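You operate a simulated robot arm through the tools that you are given. There is no shell and no other tool. Be economical: measure what you need, move in short steps, check, and stop when the job is done.

Carry out the task below with a simulated two-armed robot. There is one attempt and no reset: what you move stays moved.

JOB
Take the spring with the smallest size on its label from the service bench top and leave it on top of the spare stop. Open the tall drawer, fetch the new seal from the long bench top and set it inside, then shut the drawer. Take the peg coil on the check pad and put it away on the parts bench top. Put the short runner that says "75" from the layout table top on the top of the dryer and the short runner that says "72" on the ledge of the air stand. Stack the spare block marked "26" from the parts bench top on top of the spare block that says "59". Open the buckles drawer, take the buckle on the top of the grading bench and put it away inside and shut the drawer again. Take the old block from the right end of the crate table and put it on the free end of the press bench. Take the strap buckle and leave it on the flat carton on the rack top. The order is free.

Only the result counts: the job must be done as asked and must still hold three seconds after the hand-in. Knocking over, shifting, dropping, spilling or breaking anything else fails it. A push-on lid holds only when it is set on centred and level and pressed home; a screw cap is set on level and turned clockwise until tight.

ROBOT AND FRAMES
Two 7-joint arms with fingered hands on one trunk, on a base that drives. Base frame: it is fixed to the floor where the robot stands at the start and does not move with it; the origin is under the middle of the robot, x ahead of it, y to its left, z up; the surface under the hand at the start is at about z = 840. Units: mm, rad, N and s.
The left shoulder is at the start at [80, 241, 1858], the right one opposite. With the tool pointing down near the work surface each hand reaches from about 100 to 760 mm from the robot's upright axis, wherever it stands, measured 20 degrees to its own side. Places, roughly: buckle (6x5x2 cm) [-3300, -600, 900]; buckles drawer [-13200, -5600, 600]; dr small [-13200, -5700, 600]; flat carton [-4750, -5750, 1250]; free end of the press bench [-4100, -2900, 800]; ledge of the air stand [-4800, 3000, 800]; new seal [750, -2500, 1000]; old block (6x6x6 cm) [-1700, -3100, 700]; parts bench top [600, 2100, 800]; peg coil [-1500, 2500, 750]; short runner [-1500, 2250, 750]; spare block [750, 2500, 750]; spare stop (6x6x9 cm) [400, 0, 900]; spring [750, 0, 750]; strap buckle (6x5x2 cm) [-4200, -5700, 1200]; tall drawer [400, -2700, 700]; top of the dryer [-2300, 4500, 1000]; wb tall [500, -2700, 600]. Payload 4.9 kg a hand.
Tool frame (each hand has its own): the origin (TCP) lies between the finger pads and is the grasp point; the fingertips stand 32 mm ahead of it; z points along the fingers, y is the line along which they close. Largest opening 200 mm; the body of the gripper starts 89 mm behind the TCP. The gripper is a hand of 4 fingers: y runs from the thumb to the fingers, the wrist lies at [0, 0, -267] in the tool frame, and closing takes about 1.5 s.
Orientation is told as [roll, pitch, yaw] about the base's x, y, z axes, in that order, counted from this pose: with the fingers straight down and closing along the base's y, the tool's x points along the base's -x, its y along +y and its z along -z.

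CONTROLS
- The arms move only by the tool play_rows. It takes "left_increments", "right_increments" or both (then of equal length, played together; a hand with none holds still); each is a list of rows, each a list of 7 numbers: the shift along the base's x, y, z in m, then the turn, a rotation vector about the base's x, y, z in rad, then the opening, from 0 (shut) to 1 (fully open). In form: [[dx, dy, dz, wx, wy, wz, jaw], ...]. A call has 1 to 10 rows; each row is the pose to reach, as a shift and turn from the pose commanded when the call began. Rows are played at 5 a second. More than 50 mm and 0.15 rad between two rows, or a gripper value outside its range, and nothing of the call is played. Where a pose cannot be reached the arm comes as near as it can. A force on the tool above 40 N (or 10 N above the force at the start of the call, whichever is more), or a blocked arm, ends the call early, and 0.2 s more pass. Each finger travels about 72 mm/s and halts on what it meets, pressing with about 33 N; the grip force reading is that of the motor and also rises with nothing between the fingers. The clock runs only during rows and for 0.2 s after the last one: add rows that repeat a pose to give the fingers time. The reply holds the time, the measured pose of the TCP, the force on the tool along the base axes, the opening and the grip force, in the units named above and with some noise, with the torque about the TCP (base axes, N m) and any sound that the robot's microphone picked up.
- Cameras (640 x 400 px; columns grow to the right, rows downward): "scene" is now at [89.4, -7.9, 1991.6]; the picture's right is [-0.17, -0.98, 0.00], its down [-0.91, 0.16, -0.39] and it looks along [0.39, -0.07, -0.92] (base axes); focal length 286 px, centre (320, 200). "left" rides on the left gripper at [-69, -69, -116] in its tool frame; the picture's right is [0.71, -0.71, 0.00], its down [0.54, 0.54, -0.64] and it looks along [0.45, 0.45, 0.77] (tool axes); focal length 226 px, centre (320, 200). "right" rides on the right gripper at [69, -69, -116] in its tool frame; the picture's right is [0.71, 0.71, 0.00], its down [-0.54, 0.54, -0.64] and it looks along [-0.45, 0.45, 0.77] (tool axes); focal length 226 px, centre (320, 200). There is no depth. A picture from a camera that has moved, and an enlarged one, comes with that camera's place and axes in the base frame and with its lens.
- camera(camera): a new picture of that camera. It takes no simulated time.
- slide_trunk(by): slides the trunk up (or, below 0, down) by that many mm; the arms and the scene camera ride with it, the base frame stays. It gives what a move gives, with no picture.
- drive_base(legs): drives the robot by 1 to 6 legs, each [ahead, left, turn to the left] in mm, mm and rad, along the robot's own axes; the way and the turn of a leg run together, so that a leg with both is an arc; at most 1500 mm and 3.142 rad a leg. The arms and the cameras ride along, it lands a little off, and it stops where it bumps. It gives what a move gives.
- grasp_type(shape, hand): the hand has 4 fingers and takes this shape, open, in about a second: jaw (thumb against the fingers, like two jaws); tri (thumb and two fingers); tip (a fingertip pinch); poke (one finger out to press); point (the index stretched); flat (the hand flat); cup (the hand cupped); fist (a fist). The gripper value then closes the fingers along that shape, each until it touches; the sizes above hold for jaw. It gives what a move gives, with no picture.
- aim_head(pan, tilt): turns the head with the scene camera to pan (to the left, within 1.501 rad either way) and tilt (down, from -0.506 to 1.204), counted from straight ahead of the robot. It gives what a move gives.
- enlarge(camera, box): a new picture of the part [left, top, right, bottom] of that camera's present view, enlarged. It takes no simulated time.
- sign_off(): hands the job in; it is judged then, once.

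Work in short steps. Places have to be worked out from the pictures, the camera data and where the tool is seen: move nearer, look again, correct. Check each grasp and each placing, and mend what went wrong. You have 546 turns and 334 pictures in all, those below and enlarged ones among them. Open the grippers and draw the arms clear of the work before you hand the job in, unless the task says otherwise; then end with one line.

The tools are called after "Call:" by a JSON object that holds its "fn" and its "kwargs". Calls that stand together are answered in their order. play_rows: Moves the arms, as the interface text tells. Its arguments: {"type":"object","properties":{"left_increments":{"type":"array","items":{"type":"array","items":{"type":"number"}}},"right_increments":{"type":"array","items":{"type":"array","items":{"type":"number"}}}},"required":[]} The other tools are called the same way: slide_trunk (by) slides the trunk up or down; grasp_type (shape, hand) gives the hand a shape; drive_base (legs) drives the base; aim_head (pan, tilt) turns the head that bears the scene camera; camera (camera) takes a picture; enlarge (camera, box) takes an enlarged picture of a part of a camera's view; sign_off () hands the job in.

At the start:

```text
time: 0.0
left_position: [552.3, 201.7, 1170.0]
left_ee_rot: [0.0, 0.001, 0.0]
left_wrist_force: [-0.6, -0.3, -0.6]
left_wrist_torque: [-0.01, -0.06, 0.02]
left_grip_width: 199.6
left_gripper_force: 0.0
left_shape: jaw
right_position: [545.5, -217.2, 1107.6]
right_ee_rot: [-0.001, 0.0, 0.0]
right_wrist_force: [-0.3, -0.5, 0.0]
right_wrist_torque: [0.04, 0.0, -0.02]
right_grip_width: 199.8
right_gripper_force: 0.2
right_shape: jaw
trunk travel left (down, up): [-766.0, 74.0]
robot x, y, heading: [4.9, -0.6, 0.0]
head pan, tilt: [-0.175, 1.169]
```

scene: 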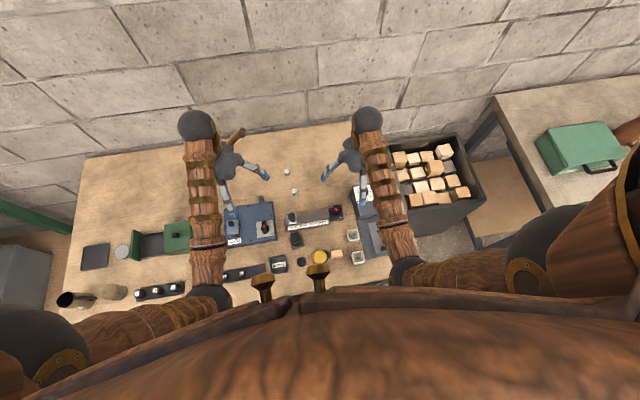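
right: 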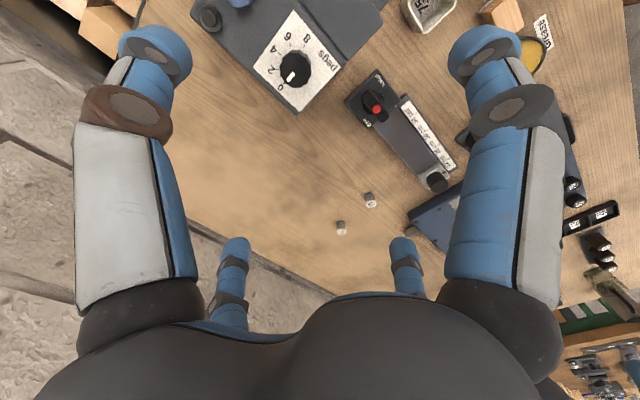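
left: 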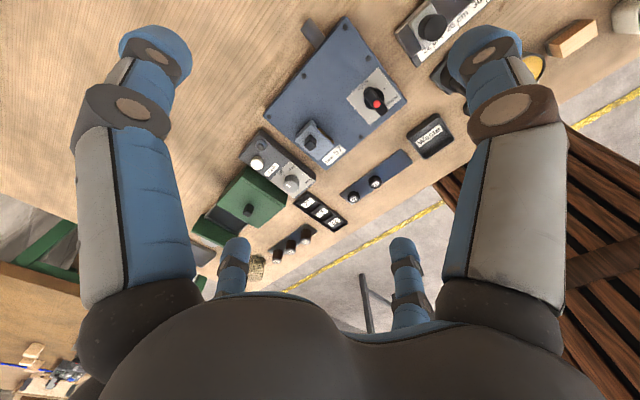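

The bench ahead shows two tiny cylinders (springs, probably) and various devices. I enlarge the scene and the right hand views to read labels.

Call:
{"fn": "enlarge", "kwargs": {"camera": "scene", "box": [220, 150, 400, 290]}}

Call:
{"fn": "enlarge", "kwargs": {"camera": "right", "box": [300, 150, 460, 250]}}

```text
2.86 times, centred on (310, 220) of scene
camera zoom: at [89.4, -7.9, 1991.6], right [-0.17, -0.98, 0.0], down [-0.91, 0.16, -0.39], along [0.39, -0.07, -0.92], focal length 818 px, centre (349, 143)
```

zoom: 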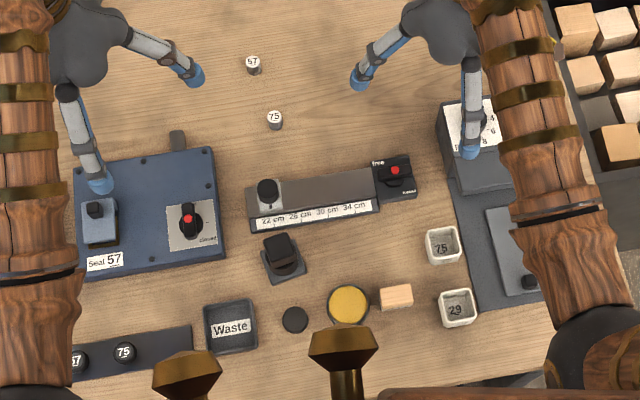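

```text
4.00 times, centred on (380, 200) of right
camera zoom: at [476.5, -286.2, 1224.4], right [-0.71, 0.71, 0.0], down [0.54, 0.54, 0.64], along [0.45, 0.45, -0.77], focal length 904 px, centre (80, 200)
```

zoom: 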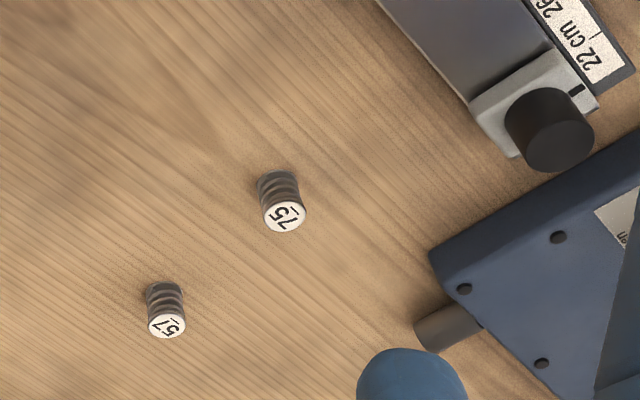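

Two springs are visible, "57" at about (733, 31) and "75" at about (629, 10); the dark spare stop is near (404, 31). Smallest would be 57, but I check the whole bench while bringing the left hand over the 57.

Call:
{"fn": "play_rows", "kwargs": {"left_increments": [[0.026, -0.024, -0.024, 0, 0, 0, 1], [0.052, -0.048, -0.048, 0, 0, 0, 0.9], [0.078, -0.072, -0.072, 0, 0, 0, 0.8], [0.104, -0.096, -0.096, 0, 0, 0, 0.7], [0.13, -0.12, -0.12, 0, 0, 0, 0.6], [0.156, -0.146, -0.145, 0, 0, 0, 0.5], [0.181, -0.171, -0.17, 0, 0, 0, 0.45], [0.181, -0.171, -0.17, 0, 0, 0, 0.45]]}}

Call:
{"fn": "camera", "kwargs": {"camera": "scene"}}

Call:
{"fn": "camera", "kwargs": {"camera": "left"}}

```text
time: 1.8
left_position: [732.4, 30.7, 1001.0]
left_ee_rot: [0.002, 0.0, 0.001]
left_wrist_force: [-0.5, 0.1, -0.1]
left_wrist_torque: [0.03, -0.02, 0.0]
left_grip_width: 90.4
left_gripper_force: 0.0
left_shape: jaw
right_position: [545.4, -216.5, 1107.8]
right_ee_rot: [0.001, 0.0, -0.001]
right_wrist_force: [-0.3, -0.3, 0.0]
right_wrist_torque: [0.02, 0.02, 0.02]
right_grip_width: 200.0
right_gripper_force: 0.0
right_shape: jaw
trunk travel left (down, up): [-766.0, 74.0]
robot x, y, heading: [-1.8, -2.4, 0.0]
head pan, tilt: [-0.175, 1.169]
```

```text
328 pictures are left
camera scene: at [89.5, -7.8, 1991.6], right [-0.17, -0.98, 0.0], down [-0.91, 0.16, -0.39], along [0.39, -0.07, -0.92], focal length 286 px, centre (320, 200)
```

scene: 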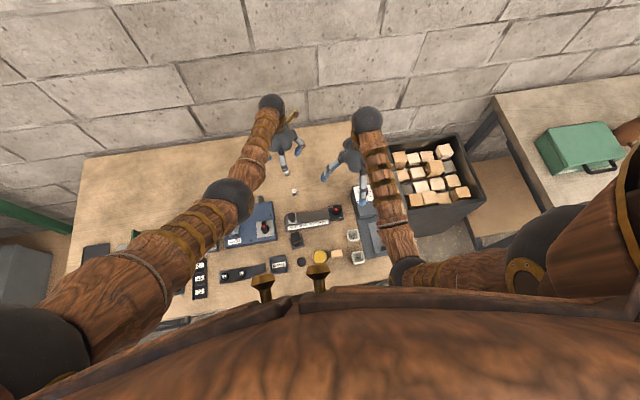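

```text
327 pictures are left
camera left: at [802.6, -36.4, 1116.6], right [-0.71, -0.71, 0.0], down [-0.54, 0.54, 0.64], along [-0.45, 0.45, -0.77], focal length 226 px, centre (320, 200)
```

left: 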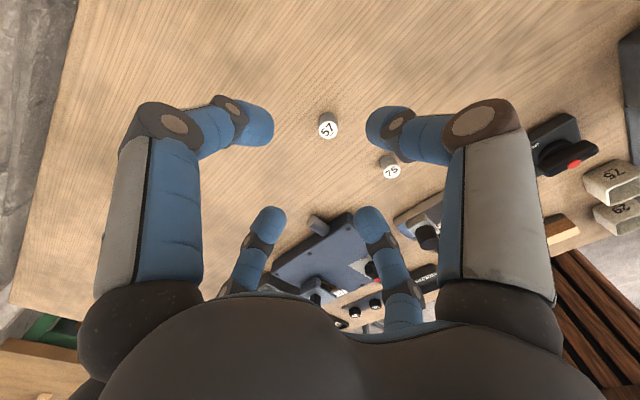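

The left view puts the 57 spring at about (728, 27), with four fingers arranged around the centre. I lower to TCP z≈890 with a narrower opening and look again.

Call:
{"fn": "play_rows", "kwargs": {"left_increments": [[-0.005, -0.004, -0.04, 0, 0, 0, 0.4], [-0.005, -0.004, -0.08, 0, 0, 0, 0.35], [-0.005, -0.004, -0.11, 0, 0, 0, 0.35], [-0.005, -0.004, -0.11, 0, 0, 0, 0.35]]}}

Call:
{"fn": "camera", "kwargs": {"camera": "left"}}

Call:
{"fn": "enlarge", "kwargs": {"camera": "scene", "box": [180, 130, 400, 290]}}

```text
time: 2.8
left_position: [704.4, 35.1, 921.9]
left_ee_rot: [0.0, -0.002, -0.001]
left_wrist_force: [0.6, -0.3, 0.4]
left_wrist_torque: [0.0, 0.0, 0.05]
left_grip_width: 70.1
left_gripper_force: 0.0
left_shape: jaw
left hand out of reach, approached as far as the arm can: row 2, 3, 4
right_position: [544.0, -217.6, 1108.0]
right_ee_rot: [0.0, -0.001, -0.001]
right_wrist_force: [0.0, 0.4, 0.2]
right_wrist_torque: [0.0, 0.02, -0.01]
right_grip_width: 199.8
right_gripper_force: 0.0
right_shape: jaw
trunk travel left (down, up): [-766.0, 74.0]
robot x, y, heading: [-3.2, 1.9, 0.0]
head pan, tilt: [-0.175, 1.169]
```

```text
326 pictures are left
camera left: at [774.9, -32.1, 1037.7], right [-0.71, -0.71, 0.0], down [-0.54, 0.54, 0.64], along [-0.45, 0.45, -0.77], focal length 226 px, centre (320, 200)
```

left: 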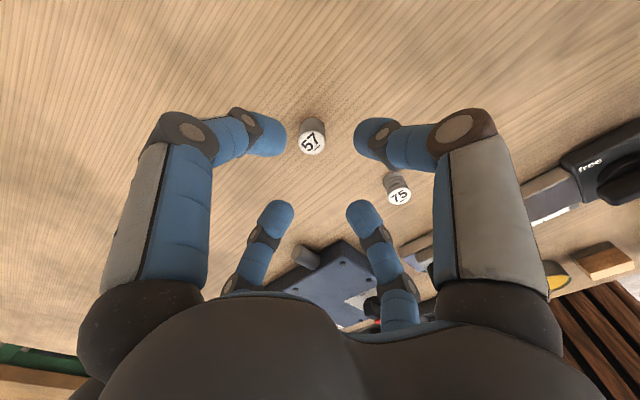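

```text
2.50 times, centred on (290, 210) of scene
camera zoom: at [88.3, -7.8, 1991.7], right [-0.17, -0.98, 0.0], down [-0.91, 0.16, -0.39], along [0.39, -0.07, -0.92], focal length 715 px, centre (395, 175)
```

zoom: 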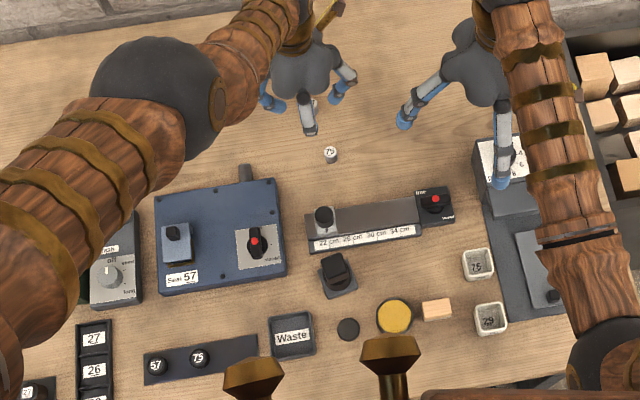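

The arm runs out of reach because the shoulder is high. I raise the left hand, then slide the trunk down to gain reach.

Call:
{"fn": "play_rows", "kwargs": {"left_increments": [[-0.02, 0, 0.04, 0, 0, 0, 0.35], [-0.03, 0, 0.09, 0, 0, 0, 0.35], [-0.03, 0, 0.13, 0, 0, 0, 0.35], [-0.03, 0, 0.17, 0, 0, 0, 0.35], [-0.03, 0, 0.17, 0, 0, 0, 0.35]]}}

Call:
{"fn": "slide_trunk", "kwargs": {"by": -130}}

```text
refused: row 2 steps farther than a row can; nothing moved
```

```text
time: 3.6
left_position: [708.2, 34.3, 870.4]
left_ee_rot: [-0.001, -0.004, -0.002]
left_wrist_force: [-3.2, 0.6, 8.7]
left_wrist_torque: [-0.05, 0.1, -0.04]
left_grip_width: 39.2
left_gripper_force: 22.7
left_shape: jaw
right_position: [543.9, -218.1, 1053.0]
right_ee_rot: [0.002, -0.002, 0.0]
right_wrist_force: [0.1, -0.5, 0.1]
right_wrist_torque: [-0.01, -0.04, -0.01]
right_grip_width: 199.9
right_gripper_force: 0.0
right_shape: jaw
trunk travel left (down, up): [-712.0, 128.0]
robot x, y, heading: [2.9, 3.1, -0.003]
head pan, tilt: [-0.175, 1.169]
stopped: the force on the tool passed its limit at 69 N (the readings are from after the stop); the commanded pose is now the measured one
```

The trunk slid before the lift because the rows were refused, and the hand touched down. I check what happened.

Call:
{"fn": "camera", "kwargs": {"camera": "left"}}

Call:
{"fn": "enlarge", "kwargs": {"camera": "scene", "box": [220, 100, 360, 220]}}

```text
324 pictures are left
camera left: at [777.5, -33.6, 986.5], right [-0.71, -0.71, 0.0], down [-0.54, 0.54, 0.64], along [-0.45, 0.45, -0.77], focal length 226 px, centre (320, 200)
```

left: 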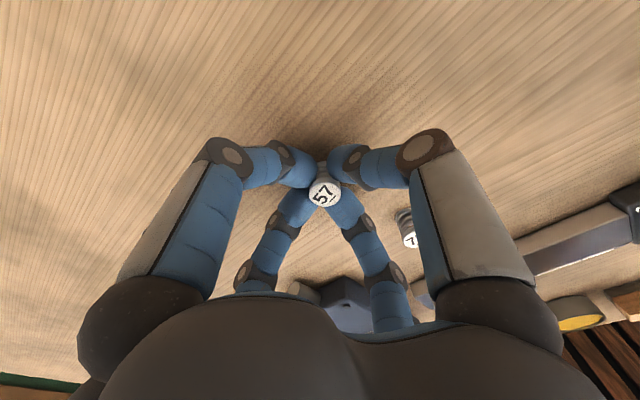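

```text
3.33 times, centred on (290, 160) of scene
camera zoom: at [87.9, -8.8, 1937.0], right [-0.17, -0.98, 0.0], down [-0.91, 0.16, -0.39], along [0.39, -0.07, -0.92], focal length 954 px, centre (420, 333)
```

zoom: 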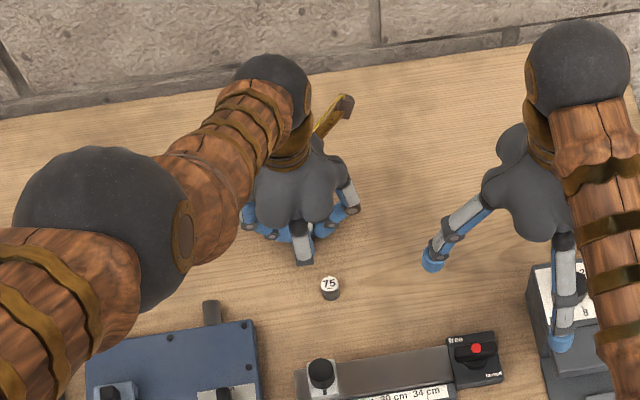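

By luck the fingers are around the 57 spring, which still stands upright. I lift 3 mm and close on it.

Call:
{"fn": "play_rows", "kwargs": {"left_increments": [[0, 0, 0.003, 0, 0, 0, 0.18], [0, 0, 0.003, 0, 0, 0, 0.1], [0, 0, 0.003, 0, 0, 0, 0.0], [0, 0, 0.003, 0, 0, 0, 0.0], [0, 0, 0.003, 0, 0, 0, 0.0]]}}

Call:
{"fn": "camera", "kwargs": {"camera": "left"}}

```text
time: 4.8
left_position: [710.8, 34.7, 873.8]
left_ee_rot: [-0.001, -0.002, 0.002]
left_wrist_force: [-0.4, -0.1, -0.4]
left_wrist_torque: [-0.02, 0.03, 0.0]
left_grip_width: 29.2
left_gripper_force: 32.7
left_shape: jaw
right_position: [544.8, -217.2, 1053.9]
right_ee_rot: [0.0, 0.0, 0.0]
right_wrist_force: [0.2, 0.2, -0.3]
right_wrist_torque: [0.03, 0.01, -0.03]
right_grip_width: 200.0
right_gripper_force: 0.0
right_shape: jaw
trunk travel left (down, up): [-712.0, 128.0]
robot x, y, heading: [-0.4, 0.6, 0.005]
head pan, tilt: [-0.175, 1.169]
```

```text
322 pictures are left
camera left: at [778.7, -33.3, 989.8], right [-0.71, -0.71, 0.0], down [-0.54, 0.54, 0.64], along [-0.45, 0.45, -0.77], focal length 226 px, centre (320, 200)
```

left: 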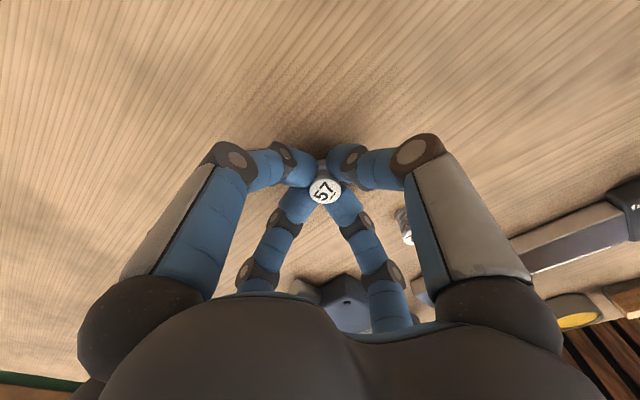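

The spring is gripped. I lift it and bring it back toward the stop, well above it.

Call:
{"fn": "play_rows", "kwargs": {"left_increments": [[0, 0, 0.045, 0, 0, 0, 0], [-0.02, 0, 0.09, 0, 0, 0, 0], [-0.04, 0, 0.13, 0, 0, 0, 0], [-0.07, 0, 0.16, 0, 0, 0, 0], [-0.11, 0, 0.18, 0, 0, 0, 0], [-0.15, 0, 0.18, 0, 0, 0, 0], [-0.19, 0, 0.18, 0, 0, 0, 0], [-0.19, 0, 0.18, 0, 0, 0, 0]]}}

Call:
{"fn": "camera", "kwargs": {"camera": "left"}}

Call:
{"fn": "enlarge", "kwargs": {"camera": "scene", "box": [220, 150, 400, 290]}}

```text
time: 6.6
left_position: [725.5, -31.3, 923.0]
left_ee_rot: [-0.004, -0.002, 0.0]
left_wrist_force: [0.2, -0.7, -0.2]
left_wrist_torque: [0.03, 0.01, -0.02]
left_grip_width: 29.1
left_gripper_force: 32.9
left_shape: jaw
left hand out of reach, approached as far as the arm can: row 1, 2, 3, 4, 5, 6, 7, 8
right_position: [546.0, -216.7, 1053.4]
right_ee_rot: [-0.001, 0.0, -0.001]
right_wrist_force: [0.0, -0.3, -0.1]
right_wrist_torque: [0.0, 0.0, 0.01]
right_grip_width: 200.0
right_gripper_force: 0.1
right_shape: jaw
trunk travel left (down, up): [-712.0, 128.0]
robot x, y, heading: [1.3, 1.9, -0.001]
head pan, tilt: [-0.175, 1.169]
```

```text
321 pictures are left
camera left: at [794.5, -97.2, 1038.7], right [-0.71, -0.71, 0.0], down [-0.54, 0.54, 0.64], along [-0.45, 0.45, -0.77], focal length 226 px, centre (320, 200)
```

left: 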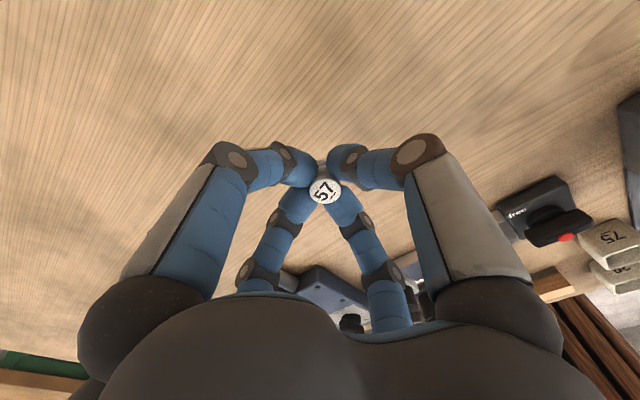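

```text
2.86 times, centred on (310, 220) of scene
camera zoom: at [89.6, -8.0, 1937.6], right [-0.17, -0.98, 0.0], down [-0.91, 0.16, -0.39], along [0.39, -0.07, -0.92], focal length 818 px, centre (349, 143)
```

zoom: 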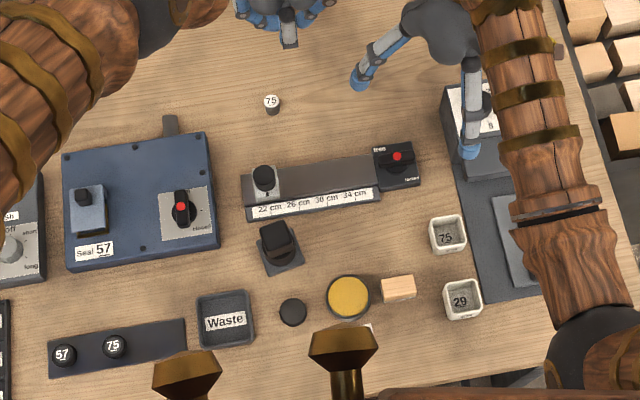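

The arm stuck short of the commanded pose (IK seemingly caught). I repeat the command without a shift, to see whether it converges.

Call:
{"fn": "play_rows", "kwargs": {"left_increments": [[0, 0.05, 0.0, 0, 0, 0, 0], [0, 0.1, 0.0, 0, 0, 0, 0], [0, 0.1, 0, 0, 0, 0, 0], [0, 0.1, 0, 0, 0, 0, 0]]}}

```text
time: 7.6
left_position: [746.0, 64.4, 908.4]
left_ee_rot: [0.0, -0.001, -0.001]
left_wrist_force: [-0.6, -0.6, -1.0]
left_wrist_torque: [-0.02, 0.0, -0.03]
left_grip_width: 29.3
left_gripper_force: 33.1
left_shape: jaw
left hand out of reach, approached as far as the arm can: row 1, 2, 3, 4
right_position: [544.2, -218.7, 1051.7]
right_ee_rot: [-0.002, 0.0, 0.0]
right_wrist_force: [0.3, -0.3, 1.1]
right_wrist_torque: [0.01, -0.01, 0.02]
right_grip_width: 200.1
right_gripper_force: 0.0
right_shape: jaw
trunk travel left (down, up): [-712.0, 128.0]
robot x, y, heading: [-0.2, -1.0, -0.002]
head pan, tilt: [-0.175, 1.169]
```

The wrist sits about 935 mm from the shoulder, i.e. the arm is straight. I try a small step straight back toward the shoulder.

Call:
{"fn": "play_rows", "kwargs": {"left_increments": [[-0.02, 0.005, 0.02, 0, 0, 0, 0], [-0.04, 0.01, 0.04, 0, 0, 0, 0], [-0.06, 0.015, 0.06, 0, 0, 0, 0], [-0.06, 0.015, 0.06, 0, 0, 0, 0]]}}

```text
time: 8.6
left_position: [747.4, 64.7, 910.0]
left_ee_rot: [-0.002, -0.001, 0.0]
left_wrist_force: [0.1, -0.6, -0.9]
left_wrist_torque: [-0.02, 0.01, 0.02]
left_grip_width: 29.1
left_gripper_force: 33.0
left_shape: jaw
left hand out of reach, approached as far as the arm can: row 1, 2, 3, 4
right_position: [545.7, -216.1, 1053.0]
right_ee_rot: [0.0, 0.0, 0.0]
right_wrist_force: [0.4, 0.6, -0.9]
right_wrist_torque: [-0.01, 0.01, -0.01]
right_grip_width: 199.7
right_gripper_force: 0.0
right_shape: jaw
trunk travel left (down, up): [-712.0, 128.0]
robot x, y, heading: [2.2, -1.3, -0.003]
head pan, tilt: [-0.175, 1.169]
```

The straight-arm singularity holds it. I combine the pull-back with a tool tilt, which should break the elbow's lock.

Call:
{"fn": "play_rows", "kwargs": {"left_increments": [[-0.02, 0.005, 0.02, 0, -0.14, 0, 0], [-0.04, 0.01, 0.04, 0, -0.28, 0, 0], [-0.06, 0.015, 0.06, 0, -0.4, 0, 0], [-0.08, 0.015, 0.08, 0, -0.4, 0, 0], [-0.1, 0.015, 0.1, 0, -0.4, 0, 0]]}}

```text
time: 9.8
left_position: [797.4, 39.5, 875.6]
left_ee_rot: [-0.003, -0.403, 0.0]
left_wrist_force: [-0.9, -0.4, -0.1]
left_wrist_torque: [-0.01, 0.01, 0.01]
left_grip_width: 29.1
left_gripper_force: 33.1
left_shape: jaw
left hand out of reach, approached as far as the arm can: row 1, 2, 3, 4, 5
right_position: [546.4, -216.0, 1053.4]
right_ee_rot: [0.0, 0.001, -0.001]
right_wrist_force: [0.1, 0.3, 0.1]
right_wrist_torque: [0.01, 0.03, -0.03]
right_grip_width: 199.9
right_gripper_force: 0.2
right_shape: jaw
trunk travel left (down, up): [-712.0, 128.0]
robot x, y, heading: [-2.2, -1.8, 0.002]
head pan, tilt: [-0.175, 1.169]
```

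Still straight. I tilt the other way with the pull-back, and keep lifting.

Call:
{"fn": "play_rows", "kwargs": {"left_increments": [[-0.02, 0.0, 0.03, 0, 0.14, 0, 0], [-0.04, 0.0, 0.06, 0, 0.28, 0, 0], [-0.06, 0.0, 0.09, 0, 0.42, 0, 0], [-0.08, 0.0, 0.12, 0, 0.56, 0, 0], [-0.1, 0.0, 0.15, 0, 0.7, 0, 0], [-0.1, 0.0, 0.18, 0, 0.8, 0, 0], [-0.1, 0.0, 0.2, 0, 0.8, 0, 0]]}}

```text
time: 11.4
left_position: [720.4, 36.3, 1063.6]
left_ee_rot: [0.001, 0.404, 0.001]
left_wrist_force: [-0.5, -0.4, -0.8]
left_wrist_torque: [0.01, -0.03, -0.02]
left_grip_width: 29.3
left_gripper_force: 32.6
left_shape: jaw
left hand out of reach, approached as far as the arm can: row 1, 2, 3, 4, 5, 6, 7
right_position: [545.5, -218.0, 1052.3]
right_ee_rot: [-0.001, 0.0, 0.001]
right_wrist_force: [0.1, -0.6, 0.6]
right_wrist_torque: [0.02, 0.03, 0.0]
right_grip_width: 199.9
right_gripper_force: 0.2
right_shape: jaw
trunk travel left (down, up): [-712.0, 128.0]
robot x, y, heading: [2.6, -1.6, -0.002]
head pan, tilt: [-0.175, 1.169]
```

The wrist is now closer (917 mm), so the elbow is unbending. I keep pulling back while levelling the tool.

Call:
{"fn": "play_rows", "kwargs": {"left_increments": [[-0.03, 0.0, 0.01, 0, 0, 0, 0], [-0.06, 0.0, 0.02, 0, 0, 0, 0], [-0.09, 0.0, 0.03, 0, 0, 0, 0], [-0.13, 0.0, 0.04, 0, 0, 0, 0], [-0.17, 0.0, 0.04, 0, 0, 0, 0], [-0.17, 0.0, 0.04, 0, -0.1, 0, 0], [-0.17, 0.0, 0.04, 0, -0.2, 0, 0], [-0.17, 0.0, 0.04, 0, -0.3, 0, 0], [-0.17, 0.0, 0.04, 0, -0.404, 0, 0], [-0.17, 0.0, 0.04, 0, -0.404, 0, 0]]}}

```text
time: 13.6
left_position: [736.6, -77.6, 971.5]
left_ee_rot: [0.004, 0.01, 0.001]
left_wrist_force: [0.4, 0.7, 0.8]
left_wrist_torque: [0.02, 0.07, -0.02]
left_grip_width: 29.1
left_gripper_force: 33.8
left_shape: jaw
left hand out of reach, approached as far as the arm can: row 1, 2, 3, 4, 5, 6, 7, 8, 9, 10
right_position: [544.5, -217.4, 1052.5]
right_ee_rot: [0.001, 0.0, -0.001]
right_wrist_force: [0.4, -0.3, -0.3]
right_wrist_torque: [-0.01, 0.01, -0.02]
right_grip_width: 199.8
right_gripper_force: 0.1
right_shape: jaw
trunk travel left (down, up): [-712.0, 128.0]
robot x, y, heading: [-0.5, 1.0, 0.001]
head pan, tilt: [-0.175, 1.169]
```

Progress is odd; I look at the arm's configuration.

Call:
{"fn": "camera", "kwargs": {"camera": "scene"}}

```text
319 pictures are left
camera scene: at [88.7, -10.2, 1937.6], right [-0.17, -0.98, 0.0], down [-0.91, 0.16, -0.39], along [0.39, -0.07, -0.92], focal length 286 px, centre (320, 200)
```

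scene: 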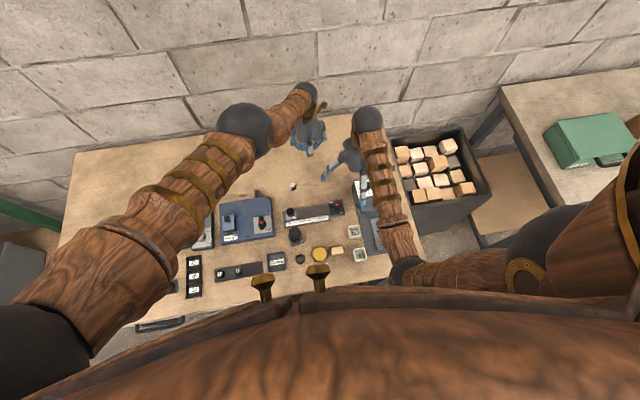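

The arm is exactly straight (elbow lies on the shoulder–wrist line). I try a down-and-back move, which should flex the elbow.

Call:
{"fn": "play_rows", "kwargs": {"left_increments": [[-0.03, 0.0, -0.02, 0, 0, 0, 0], [-0.06, 0.0, -0.03, 0, 0, 0, 0], [-0.09, 0.0, -0.03, 0, 0, 0, 0], [-0.12, 0.0, -0.03, 0, 0, 0, 0], [-0.12, 0.0, -0.03, 0, 0, 0, 0]]}}

```text
time: 14.8
left_position: [668.1, -104.7, 899.6]
left_ee_rot: [0.0, -0.007, 0.0]
left_wrist_force: [-0.4, -0.3, -0.1]
left_wrist_torque: [0.02, 0.0, -0.02]
left_grip_width: 29.2
left_gripper_force: 32.6
left_shape: jaw
left hand out of reach, approached as far as the arm can: row 1, 2, 3, 4, 5
right_position: [544.8, -216.4, 1053.1]
right_ee_rot: [0.001, 0.0, 0.0]
right_wrist_force: [0.0, 0.8, 0.9]
right_wrist_torque: [0.01, 0.01, 0.0]
right_grip_width: 200.0
right_gripper_force: 0.0
right_shape: jaw
trunk travel left (down, up): [-712.0, 128.0]
robot x, y, heading: [-0.3, -1.2, -0.003]
head pan, tilt: [-0.175, 1.169]
```

Still straight. I go up and to the left with a roll tilt.

Call:
{"fn": "play_rows", "kwargs": {"left_increments": [[-0.01, 0.04, 0.03, 0.12, 0, 0, 0], [-0.02, 0.07, 0.06, 0.26, 0, 0, 0], [-0.03, 0.1, 0.09, 0.4, 0, 0, 0], [-0.04, 0.13, 0.12, 0.4, 0, 0, 0], [-0.05, 0.16, 0.15, 0.4, 0, 0, 0], [-0.06, 0.19, 0.18, 0.4, 0, 0, 0], [-0.06, 0.19, 0.18, 0.4, 0, 0, 0]]}}

```text
refused: row 1 steps farther than a row can; nothing moved
```

Step too long; I shrink the steps.

Call:
{"fn": "play_rows", "kwargs": {"left_increments": [[-0.01, 0.03, 0.025, 0.12, 0, 0, 0], [-0.02, 0.06, 0.055, 0.26, 0, 0, 0], [-0.03, 0.09, 0.085, 0.4, 0, 0, 0], [-0.04, 0.12, 0.115, 0.4, 0, 0, 0], [-0.05, 0.15, 0.145, 0.4, 0, 0, 0], [-0.06, 0.18, 0.175, 0.4, 0, 0, 0], [-0.06, 0.18, 0.175, 0.4, 0, 0, 0]]}}

```text
time: 16.4
left_position: [731.2, 12.4, 989.8]
left_ee_rot: [0.4, -0.006, -0.001]
left_wrist_force: [-0.3, -0.3, -0.2]
left_wrist_torque: [0.03, 0.03, -0.02]
left_grip_width: 29.1
left_gripper_force: 33.2
left_shape: jaw
left hand out of reach, approached as far as the arm can: row 1, 2, 3, 4, 5, 6, 7
right_position: [545.5, -216.7, 1054.6]
right_ee_rot: [0.0, 0.0, 0.0]
right_wrist_force: [-0.1, 0.2, -0.3]
right_wrist_torque: [0.02, 0.01, -0.02]
right_grip_width: 199.8
right_gripper_force: 0.1
right_shape: jaw
trunk travel left (down, up): [-712.0, 128.0]
robot x, y, heading: [-1.6, -1.9, -0.002]
head pan, tilt: [-0.175, 1.169]
```

Still straight. I try the opposite roll with a pull-back and up.

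Call:
{"fn": "play_rows", "kwargs": {"left_increments": [[-0.02, 0.01, 0.02, -0.14, 0, 0, 0], [-0.04, 0.02, 0.04, -0.28, 0, 0, 0], [-0.06, 0.03, 0.06, -0.42, 0, 0, 0], [-0.08, 0.04, 0.08, -0.56, 0, 0, 0], [-0.1, 0.05, 0.1, -0.7, 0, 0, 0], [-0.12, 0.06, 0.12, -0.8, 0, 0, 0], [-0.14, 0.06, 0.14, -0.9, 0, 0, 0], [-0.14, 0.06, 0.14, -0.9, 0, 0, 0]]}}

```text
time: 18.2
left_position: [808.0, 63.8, 998.8]
left_ee_rot: [-0.503, -0.002, 0.002]
left_wrist_force: [-0.1, 0.7, -0.1]
left_wrist_torque: [0.0, 0.01, -0.01]
left_grip_width: 28.9
left_gripper_force: 32.5
left_shape: jaw
left hand out of reach, approached as far as the arm can: row 1, 2, 3, 4, 5, 6, 7, 8
right_position: [545.9, -217.3, 1052.9]
right_ee_rot: [0.0, -0.001, 0.0]
right_wrist_force: [0.5, -0.6, 0.0]
right_wrist_torque: [0.0, -0.01, -0.01]
right_grip_width: 199.7
right_gripper_force: 0.1
right_shape: jaw
trunk travel left (down, up): [-712.0, 128.0]
robot x, y, heading: [1.0, 0.5, -0.0]
head pan, tilt: [-0.175, 1.169]
```

No change yet. I level the roll and yaw the hand, keeping a modest pull inward.

Call:
{"fn": "play_rows", "kwargs": {"left_increments": [[-0.02, 0.0, 0.02, 0.1, 0, 0.1, 0], [-0.04, 0.0, 0.04, 0.2, 0, 0.2, 0], [-0.04, 0.0, 0.04, 0.3, 0, 0.3, 0], [-0.05, 0.0, 0.05, 0.4, 0, 0.4, 0], [-0.06, 0.0, 0.05, 0.5, 0, 0.5, 0], [-0.06, 0.0, 0.05, 0.5, 0, 0.64, 0], [-0.06, 0.0, 0.05, 0.5, 0, 0.78, 0], [-0.06, 0, 0.05, 0.5, 0, 0.9, 0]]}}

```text
time: 20.0
left_position: [831.9, 34.1, 996.3]
left_ee_rot: [-0.058, -0.215, 0.874]
left_wrist_force: [0.1, -0.6, -0.6]
left_wrist_torque: [0.01, 0.0, 0.0]
left_grip_width: 29.0
left_gripper_force: 33.3
left_shape: jaw
left hand out of reach, approached as far as the arm can: row 1, 2, 3, 4, 5, 6, 7, 8
right_position: [544.4, -217.7, 1053.1]
right_ee_rot: [0.002, 0.002, 0.001]
right_wrist_force: [-0.8, -0.1, 0.0]
right_wrist_torque: [-0.01, -0.01, 0.03]
right_grip_width: 199.9
right_gripper_force: 0.2
right_shape: jaw
trunk travel left (down, up): [-712.0, 128.0]
robot x, y, heading: [-4.3, -0.3, -0.004]
head pan, tilt: [-0.175, 1.169]
```

Still stuck. I undo the yaw, with an inward pull as before, to try the remaining rotation sense.

Call:
{"fn": "play_rows", "kwargs": {"left_increments": [[-0.03, 0.0, 0.0, -0.006, 0.032, -0.123, 0], [-0.06, 0.0, 0.0, -0.011, 0.065, -0.247, 0], [-0.09, 0.0, 0.0, -0.017, 0.097, -0.37, 0], [-0.12, 0.0, 0.0, -0.023, 0.129, -0.494, 0], [-0.15, 0.0, 0.0, -0.029, 0.161, -0.617, 0], [-0.17, 0.0, 0.0, -0.034, 0.194, -0.741, 0], [-0.17, 0.0, 0.0, -0.04, 0.226, -0.864, 0]]}}

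Call:
{"fn": "camera", "kwargs": {"camera": "scene"}}

```text
time: 21.6
left_position: [748.3, 7.3, 937.9]
left_ee_rot: [-0.004, 0.003, -0.002]
left_wrist_force: [0.4, -0.1, 0.6]
left_wrist_torque: [0.0, 0.01, 0.02]
left_grip_width: 29.0
left_gripper_force: 33.1
left_shape: jaw
left hand out of reach, approached as far as the arm can: row 1, 2, 3, 4, 5, 6, 7
right_position: [545.0, -217.9, 1053.0]
right_ee_rot: [0.001, -0.001, 0.0]
right_wrist_force: [0.1, 0.3, 0.5]
right_wrist_torque: [-0.03, 0.0, -0.01]
right_grip_width: 199.9
right_gripper_force: 0.0
right_shape: jaw
trunk travel left (down, up): [-712.0, 128.0]
robot x, y, heading: [-2.0, 3.1, -0.002]
head pan, tilt: [-0.175, 1.169]
```

```text
318 pictures are left
camera scene: at [89.9, -7.3, 1937.6], right [-0.17, -0.98, 0.0], down [-0.91, 0.16, -0.39], along [0.39, -0.07, -0.92], focal length 286 px, centre (320, 200)
```

scene: 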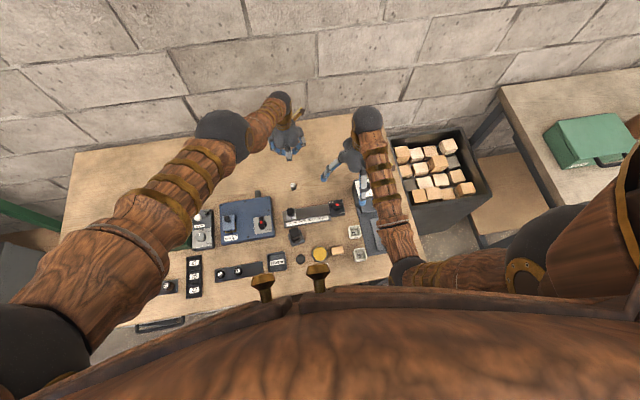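

I command a motion that is exactly an elbow flexion (rigid rotation of the hand about the elbow, forearm up), which the solver should satisfy only by bending the elbow.

Call:
{"fn": "play_rows", "kwargs": {"left_increments": [[0.0351, -0.0123, 0.0241, -0.0231, -0.0661, 0, 0], [0.0685, -0.0239, 0.0508, -0.0462, -0.1322, 0, 0], [0.1001, -0.0349, 0.0799, -0.0693, -0.1982, 0, 0], [0.1297, -0.0453, 0.1112, -0.0924, -0.2643, 0, 0], [0.1297, -0.0453, 0.1112, -0.0924, -0.2643, 0, 0]]}}

```text
time: 22.8
left_position: [875.9, -40.4, 1047.0]
left_ee_rot: [-0.1, -0.263, 0.013]
left_wrist_force: [0.2, 0.8, 0.0]
left_wrist_torque: [0.0, -0.02, 0.02]
left_grip_width: 29.2
left_gripper_force: 32.4
left_shape: jaw
left hand out of reach, approached as far as the arm can: row 2
right_position: [545.5, -216.9, 1054.1]
right_ee_rot: [-0.001, -0.001, 0.0]
right_wrist_force: [-0.8, -0.1, -0.3]
right_wrist_torque: [-0.01, 0.01, -0.02]
right_grip_width: 199.9
right_gripper_force: 0.1
right_shape: jaw
trunk travel left (down, up): [-712.0, 128.0]
robot x, y, heading: [-0.2, -1.2, -0.001]
head pan, tilt: [-0.175, 1.169]
```

That unlocked it: the last rows were reached. Now I pull back toward the body, then level the tool.

Call:
{"fn": "play_rows", "kwargs": {"left_increments": [[-0.04, 0.01, 0.0, 0, 0, 0, 0], [-0.08, 0.02, 0.0, 0, 0, 0, 0], [-0.12, 0.03, 0.01, 0, 0, 0, 0], [-0.16, 0.04, 0.01, 0, 0, 0, 0], [-0.2, 0.05, 0.02, 0.03, 0.08, 0, 0], [-0.24, 0.06, 0.03, 0.07, 0.18, 0, 0], [-0.28, 0.07, 0.03, 0.1, 0.263, -0.013, 0], [-0.32, 0.07, 0.03, 0.1, 0.263, -0.013, 0]]}}

```text
time: 24.6
left_position: [756.3, -42.4, 974.5]
left_ee_rot: [0.003, 0.001, -0.014]
left_wrist_force: [-0.3, 0.9, 0.0]
left_wrist_torque: [-0.01, 0.05, 0.0]
left_grip_width: 28.9
left_gripper_force: 32.3
left_shape: jaw
left hand out of reach, approached as far as the arm can: row 1, 2, 3, 4, 5, 6, 7, 8
right_position: [545.9, -217.7, 1053.7]
right_ee_rot: [-0.002, 0.001, 0.0]
right_wrist_force: [-0.4, -0.5, 0.3]
right_wrist_torque: [-0.01, 0.02, -0.01]
right_grip_width: 199.8
right_gripper_force: 0.1
right_shape: jaw
trunk travel left (down, up): [-712.0, 128.0]
robot x, y, heading: [-0.2, 4.5, -0.005]
head pan, tilt: [-0.175, 1.169]
```

Not unlocked after all. I first swing the straight arm to the left to get room for trying a lateral flexion.

Call:
{"fn": "play_rows", "kwargs": {"left_increments": [[0.0, 0.045, 0.0, 0, 0, 0, 0], [0.0, 0.09, 0.0, 0, 0, 0, 0], [0.0, 0.135, 0.0, 0, 0, 0, 0], [0.0, 0.18, 0.0, 0, 0, 0, 0], [0.0, 0.225, 0.0, 0, 0, 0, 0], [0.0, 0.27, 0.0, 0, 0, 0, 0], [0.0, 0.27, 0.0, 0, 0, 0, 0]]}}

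```text
time: 26.2
left_position: [794.7, 227.1, 947.4]
left_ee_rot: [0.002, 0.002, -0.015]
left_wrist_force: [-0.6, 0.4, 0.4]
left_wrist_torque: [0.02, -0.01, 0.02]
left_grip_width: 28.8
left_gripper_force: 32.9
left_shape: jaw
left hand out of reach, approached as far as the arm can: row 1, 2, 3, 4, 5, 6, 7
right_position: [544.7, -216.7, 1052.2]
right_ee_rot: [0.0, -0.001, -0.001]
right_wrist_force: [-0.7, -0.7, 0.4]
right_wrist_torque: [0.03, 0.03, 0.01]
right_grip_width: 200.0
right_gripper_force: 0.0
right_shape: jaw
trunk travel left (down, up): [-712.0, 128.0]
robot x, y, heading: [0.5, 2.8, 0.0]
head pan, tilt: [-0.175, 1.169]
```

I command the rigid forearm rotation toward the right (lateral flexion).

Call:
{"fn": "play_rows", "kwargs": {"left_increments": [[-0.0011, -0.0418, 0.0009, -0.0445, 0, -0.054, 0], [-0.0049, -0.0833, 0.0037, -0.089, 0, -0.108, 0], [-0.0111, -0.1244, 0.0092, -0.1336, 0, -0.1619, 0], [-0.0192, -0.165, 0.0159, -0.1781, 0, -0.2159, 0], [-0.0295, -0.2043, 0.0244, -0.2226, 0, -0.2699, 0], [-0.0419, -0.2429, 0.0346, -0.2671, 0, -0.3238, 0], [-0.0564, -0.2803, 0.0466, -0.3116, 0, -0.3778, 0], [-0.0728, -0.3161, 0.0601, -0.3562, 0, -0.4318, 0]]}}

```text
time: 28.0
left_position: [748.4, -101.2, 990.8]
left_ee_rot: [-0.345, -0.076, -0.44]
left_wrist_force: [0.5, 0.3, 0.1]
left_wrist_torque: [-0.01, 0.0, -0.01]
left_grip_width: 28.7
left_gripper_force: 33.1
left_shape: jaw
left hand out of reach, approached as far as the arm can: row 3, 4, 5, 6, 7, 8
right_position: [545.9, -217.5, 1052.6]
right_ee_rot: [0.002, 0.001, -0.002]
right_wrist_force: [0.4, -0.6, -0.1]
right_wrist_torque: [0.02, -0.01, 0.0]
right_grip_width: 199.9
right_gripper_force: 0.0
right_shape: jaw
trunk travel left (down, up): [-712.0, 128.0]
robot x, y, heading: [-0.3, 0.0, -0.002]
head pan, tilt: [-0.175, 1.169]
```

Not that sense. I command the opposite lateral flexion (toward the left), computed from the present pose.

Call:
{"fn": "play_rows", "kwargs": {"left_increments": [[0.0101, 0.039, -0.0082, 0.0443, 0, 0.0543, 0], [0.0181, 0.0789, -0.0148, 0.0886, 0, 0.1085, 0], [0.0239, 0.1193, -0.0196, 0.1329, 0, 0.1628, 0], [0.0275, 0.1602, -0.0224, 0.1772, 0, 0.217, 0], [0.0289, 0.2014, -0.0236, 0.2216, 0, 0.2713, 0], [0.028, 0.2425, -0.023, 0.2659, 0, 0.3255, 0], [0.025, 0.2834, -0.0204, 0.3102, 0, 0.3798, 0], [0.0197, 0.3241, -0.0161, 0.3545, 0, 0.434, 0], [0.0122, 0.364, -0.01, 0.3988, 0, 0.4883, 0], [0.0026, 0.4032, -0.0022, 0.4431, 0, 0.5425, 0]]}}

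```text
time: 30.2
left_position: [800.1, 309.9, 957.7]
left_ee_rot: [0.089, -0.004, 0.097]
left_wrist_force: [-0.2, -0.2, -0.1]
left_wrist_torque: [0.05, -0.01, -0.02]
left_grip_width: 28.9
left_gripper_force: 33.2
left_shape: jaw
left hand out of reach, approached as far as the arm can: row 2, 3, 4, 5, 6, 7, 8, 9, 10
right_position: [545.4, -216.0, 1054.2]
right_ee_rot: [-0.001, -0.001, -0.001]
right_wrist_force: [0.2, -0.3, 1.3]
right_wrist_torque: [-0.04, -0.06, -0.03]
right_grip_width: 200.1
right_gripper_force: 0.0
right_shape: jaw
trunk travel left (down, up): [-712.0, 128.0]
robot x, y, heading: [0.6, -0.5, -0.002]
head pan, tilt: [-0.175, 1.169]
```

Re-reading: the up-flexion rows 3–5 WERE reached, so that sense is right; the following pull was just too coarse. I repeat the up-flexion here and then pull in with small radial steps.

Call:
{"fn": "play_rows", "kwargs": {"left_increments": [[0.0364, 0.0023, 0.0246, 0.0043, -0.0699, 0, 0], [0.071, 0.0044, 0.0517, 0.0087, -0.1397, 0, 0], [0.1036, 0.0064, 0.0811, 0.013, -0.2096, 0, 0], [0.1341, 0.0085, 0.1128, 0.0174, -0.2794, 0, 0], [0.1341, 0.0085, 0.1128, 0.0174, -0.2794, 0, 0], [0.1307, 0.0083, 0.1149, 0.0174, -0.2794, 0, 0], [0.1256, 0.008, 0.118, 0.0174, -0.2794, 0, 0], [0.1188, 0.0075, 0.1222, 0.0174, -0.2794, 0, 0], [0.1102, 0.007, 0.1274, 0.0174, -0.2794, 0, 0], [0.1, 0.0064, 0.1336, 0.0174, -0.2794, 0, 0]]}}

```text
time: 32.4
left_position: [931.3, 313.8, 1073.0]
left_ee_rot: [0.08, -0.284, 0.099]
left_wrist_force: [0.5, 0.3, 0.5]
left_wrist_torque: [0.04, -0.03, 0.01]
left_grip_width: 28.9
left_gripper_force: 32.2
left_shape: jaw
left hand out of reach, approached as far as the arm can: row 7, 8, 9, 10
right_position: [545.1, -216.3, 1052.6]
right_ee_rot: [0.001, 0.0, 0.001]
right_wrist_force: [0.2, 0.0, 0.1]
right_wrist_torque: [0.0, 0.0, 0.0]
right_grip_width: 200.1
right_gripper_force: 0.0
right_shape: jaw
trunk travel left (down, up): [-712.0, 128.0]
robot x, y, heading: [0.4, 1.6, -0.001]
head pan, tilt: [-0.175, 1.169]
```

Pull refused again. I back the robot away from the bench so I have open space to rework the left arm's posture; the hand is at z≈1073, clear of everything on the bench.

Call:
{"fn": "drive_base", "kwargs": {"legs": [[-350, 0, 0]]}}

Call:
{"fn": "camera", "kwargs": {"camera": "scene"}}

```text
time: 34.7
left_position: [587.5, 315.3, 1071.9]
left_ee_rot: [0.079, -0.28, 0.097]
left_wrist_force: [0.3, -0.9, -0.4]
left_wrist_torque: [0.02, -0.01, 0.01]
left_grip_width: 28.5
left_gripper_force: 33.1
left_shape: jaw
right_position: [202.1, -216.1, 1052.2]
right_ee_rot: [0.001, 0.002, 0.001]
right_wrist_force: [-0.1, 0.1, 1.1]
right_wrist_torque: [0.0, 0.04, 0.02]
right_grip_width: 199.8
right_gripper_force: 0.0
right_shape: jaw
trunk travel left (down, up): [-712.0, 128.0]
robot x, y, heading: [-345.9, -1.0, 0.004]
head pan, tilt: [-0.175, 1.169]
```

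```text
317 pictures are left
camera scene: at [-252.4, -8.0, 1937.3], right [-0.17, -0.98, 0.0], down [-0.91, 0.16, -0.39], along [0.38, -0.07, -0.92], focal length 286 px, centre (320, 200)
```

scene: 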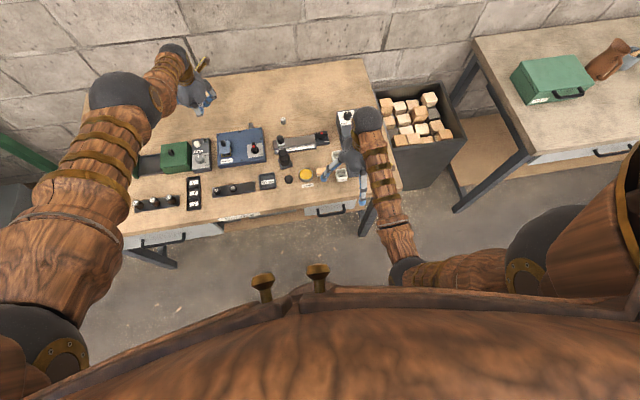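

The picture shows the elbow slightly *up*, i.e. hyper-flexed through straight. Continuing the forearm-up rotation should carry it back through straight to elbow-down; there is now room.

Call:
{"fn": "play_rows", "kwargs": {"left_increments": [[0.0323, 0.0022, 0.0309, 0.0049, -0.0698, 0, 0], [0.0623, 0.0042, 0.064, 0.0098, -0.1396, 0, 0], [0.0898, 0.0059, 0.0991, 0.0147, -0.2094, 0, 0], [0.1149, 0.0074, 0.1361, 0.0196, -0.2792, 0, 0], [0.1375, 0.0086, 0.1746, 0.0245, -0.349, 0, 0], [0.1571, 0.0095, 0.2148, 0.0294, -0.4187, 0, 0], [0.174, 0.0102, 0.2561, 0.0343, -0.4885, 0, 0], [0.188, 0.0107, 0.2987, 0.0392, -0.5583, 0, 0], [0.199, 0.0108, 0.342, 0.0441, -0.6281, 0, 0], [0.2069, 0.0107, 0.386, 0.049, -0.6979, 0, 0]]}}

Call:
{"fn": "camera", "kwargs": {"camera": "scene"}}

```text
time: 36.9
left_position: [807.8, 328.9, 1456.6]
left_ee_rot: [0.047, -0.983, 0.119]
left_wrist_force: [0.0, -0.3, -0.9]
left_wrist_torque: [0.01, -0.02, 0.01]
left_grip_width: 28.4
left_gripper_force: 33.2
left_shape: jaw
left hand out of reach, approached as far as the arm can: row 3, 4, 5, 8, 9, 10
right_position: [199.6, -216.4, 1054.1]
right_ee_rot: [0.001, 0.0, 0.0]
right_wrist_force: [-0.6, -0.1, -0.5]
right_wrist_torque: [0.01, 0.0, 0.0]
right_grip_width: 199.9
right_gripper_force: 0.0
right_shape: jaw
trunk travel left (down, up): [-712.0, 128.0]
robot x, y, heading: [-350.0, 1.3, 0.003]
head pan, tilt: [-0.175, 1.169]
```

```text
316 pictures are left
camera scene: at [-257.7, -8.3, 1937.6], right [-0.17, -0.98, 0.0], down [-0.91, 0.16, -0.39], along [0.39, -0.07, -0.92], focal length 286 px, centre (320, 200)
```

scene: 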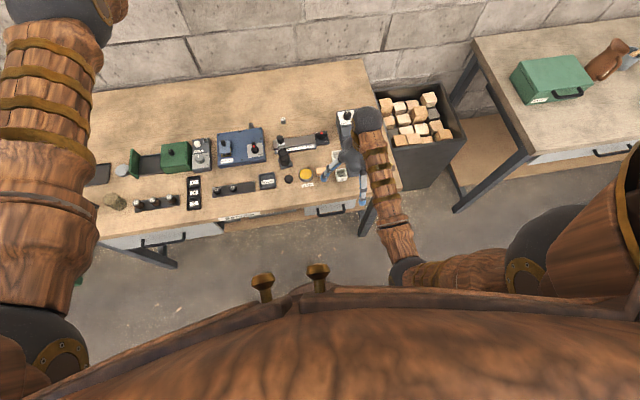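

The arm is now nearly level. I try a pull-in straight back from this posture.

Call:
{"fn": "play_rows", "kwargs": {"left_increments": [[-0.01, 0, -0.01, 0, 0, 0, 0], [-0.02, 0, -0.02, 0, 0, 0, 0], [-0.04, 0, -0.03, 0, 0, 0, 0], [-0.06, 0, -0.04, 0, 0, 0, 0], [-0.09, 0, -0.06, 0, 0, 0, 0], [-0.12, 0, -0.08, 0, 0, 0, 0], [-0.15, 0, -0.1, 0, 0, 0, 0], [-0.18, 0, -0.12, 0, 0, 0, 0]]}}

```text
time: 38.7
left_position: [778.3, 335.0, 1303.9]
left_ee_rot: [0.046, -0.983, 0.12]
left_wrist_force: [-0.2, 0.7, 0.7]
left_wrist_torque: [0.0, 0.09, 0.02]
left_grip_width: 28.7
left_gripper_force: 33.3
left_shape: jaw
left hand out of reach, approached as far as the arm can: row 1, 2, 3, 4, 5, 6, 7, 8
right_position: [198.7, -216.8, 1053.1]
right_ee_rot: [0.001, 0.0, 0.003]
right_wrist_force: [-0.5, -0.5, 0.1]
right_wrist_torque: [-0.01, 0.04, 0.0]
right_grip_width: 199.8
right_gripper_force: 0.1
right_shape: jaw
trunk travel left (down, up): [-712.0, 128.0]
robot x, y, heading: [-347.7, -2.6, 0.0]
head pan, tilt: [-0.175, 1.169]
```

Still straight. The only sense left is forearm-down (elbow up); I command that rigid rotation in open air.

Call:
{"fn": "play_rows", "kwargs": {"left_increments": [[-0.0184, -0.0019, -0.0421, -0.0076, 0.0696, 0, 0], [-0.0397, -0.0041, -0.0827, -0.0151, 0.1392, 0, 0], [-0.0637, -0.0064, -0.1219, -0.0227, 0.2087, 0, 0], [-0.0904, -0.009, -0.1591, -0.0302, 0.2783, 0, 0], [-0.1197, -0.0117, -0.1945, -0.0378, 0.3479, 0, 0], [-0.1514, -0.0147, -0.2276, -0.0454, 0.4175, 0, 0], [-0.1854, -0.0177, -0.2585, -0.0529, 0.4871, 0, 0]]}}

```text
time: 40.3
left_position: [606.2, 318.6, 1036.4]
left_ee_rot: [0.052, -0.495, 0.115]
left_wrist_force: [0.2, 0.1, -1.1]
left_wrist_torque: [-0.02, 0.04, -0.03]
left_grip_width: 28.9
left_gripper_force: 32.5
left_shape: jaw
left hand out of reach, approached as far as the arm can: row 5, 6, 7
right_position: [199.5, -216.5, 1053.2]
right_ee_rot: [0.001, -0.001, 0.001]
right_wrist_force: [0.6, -0.1, 0.4]
right_wrist_torque: [0.01, 0.01, 0.02]
right_grip_width: 200.1
right_gripper_force: 0.1
right_shape: jaw
trunk travel left (down, up): [-712.0, 128.0]
robot x, y, heading: [-344.4, 1.6, -0.001]
head pan, tilt: [-0.175, 1.169]
```

The flexion lock persists, but base and trunk moves can place this straight arm precisely. I level the tool and swing it to about (400, -54, 1000), above everything.

Call:
{"fn": "play_rows", "kwargs": {"left_increments": [[-0.0206, -0.037, -0.0036, -0.008, 0.049, -0.0125, 0], [-0.0412, -0.0746, -0.0072, -0.016, 0.098, -0.025, 0], [-0.0618, -0.112, -0.0108, -0.024, 0.147, -0.0375, 0], [-0.0824, -0.149, -0.0144, -0.032, 0.196, -0.05, 0], [-0.103, -0.1865, -0.018, -0.04, 0.245, -0.0625, 0], [-0.1236, -0.2238, -0.0216, -0.047, 0.293, -0.075, 0], [-0.1442, -0.261, -0.0252, -0.055, 0.342, -0.0875, 0], [-0.1648, -0.2984, -0.0288, -0.063, 0.391, -0.1, 0], [-0.1854, -0.3357, -0.0324, -0.071, 0.44, -0.1125, 0], [-0.206, -0.373, -0.036, -0.079, 0.489, -0.125, 0]]}}

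```text
time: 42.5
left_position: [412.3, -60.1, 992.6]
left_ee_rot: [0.002, 0.004, 0.002]
left_wrist_force: [-0.9, 0.1, -0.4]
left_wrist_torque: [0.0, -0.02, 0.0]
left_grip_width: 28.4
left_gripper_force: 32.7
left_shape: jaw
left hand out of reach, approached as far as the arm can: row 1, 2, 3, 4, 5, 6, 7, 8, 9, 10
right_position: [199.4, -216.9, 1052.9]
right_ee_rot: [0.001, -0.001, 0.001]
right_wrist_force: [-0.5, -0.7, -0.6]
right_wrist_torque: [0.0, 0.02, 0.01]
right_grip_width: 199.9
right_gripper_force: 0.0
right_shape: jaw
trunk travel left (down, up): [-712.0, 128.0]
robot x, y, heading: [-350.8, -1.6, -0.002]
head pan, tilt: [-0.175, 1.169]
```

Now I raise the trunk a little for clearance, then look at the stop.

Call:
{"fn": "slide_trunk", "kwargs": {"by": 50}}

Call:
{"fn": "enlarge", "kwargs": {"camera": "scene", "box": [240, 120, 360, 195]}}

Call:
{"fn": "camera", "kwargs": {"camera": "left"}}

```text
time: 43.4
left_position: [413.2, -59.3, 1042.0]
left_ee_rot: [0.002, 0.007, 0.0]
left_wrist_force: [0.7, 0.1, -0.7]
left_wrist_torque: [0.0, -0.04, 0.0]
left_grip_width: 29.0
left_gripper_force: 33.1
left_shape: jaw
right_position: [198.8, -217.0, 1103.1]
right_ee_rot: [0.0, -0.001, 0.002]
right_wrist_force: [-0.9, -1.2, -0.8]
right_wrist_torque: [0.0, 0.03, -0.01]
right_grip_width: 200.2
right_gripper_force: 0.0
right_shape: jaw
trunk travel left (down, up): [-762.0, 78.0]
robot x, y, heading: [-347.8, -0.9, -0.0]
head pan, tilt: [-0.175, 1.169]
```

```text
5.33 times, centred on (300, 158) of scene
camera zoom: at [-256.1, -7.9, 1987.5], right [-0.17, -0.98, 0.0], down [-0.91, 0.16, -0.39], along [0.38, -0.07, -0.92], focal length 1526 px, centre (427, 427)
```

zoom: 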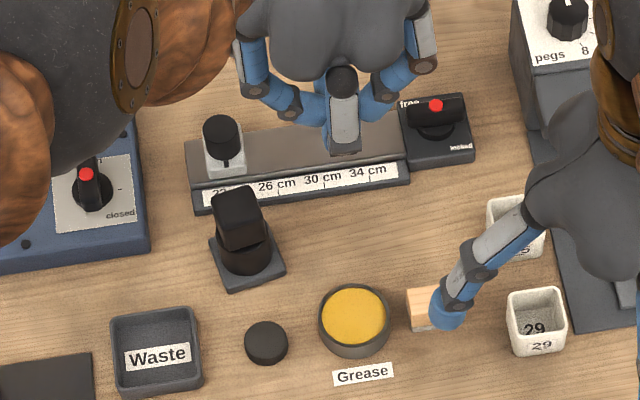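

```text
314 pictures are left
camera left: at [483.2, -127.3, 1156.8], right [-0.71, -0.71, 0.0], down [-0.54, 0.54, 0.65], along [-0.46, 0.46, -0.76], focal length 226 px, centre (320, 200)
```

left: 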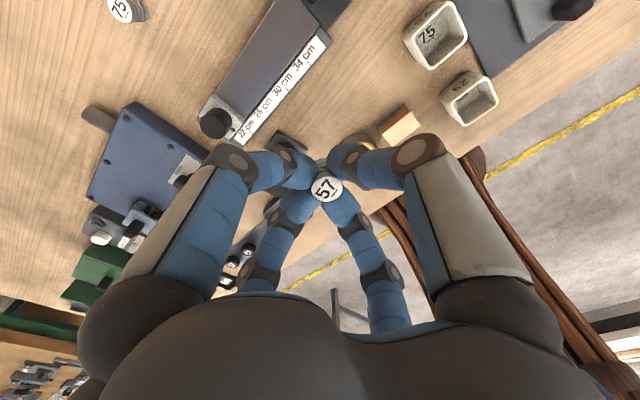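

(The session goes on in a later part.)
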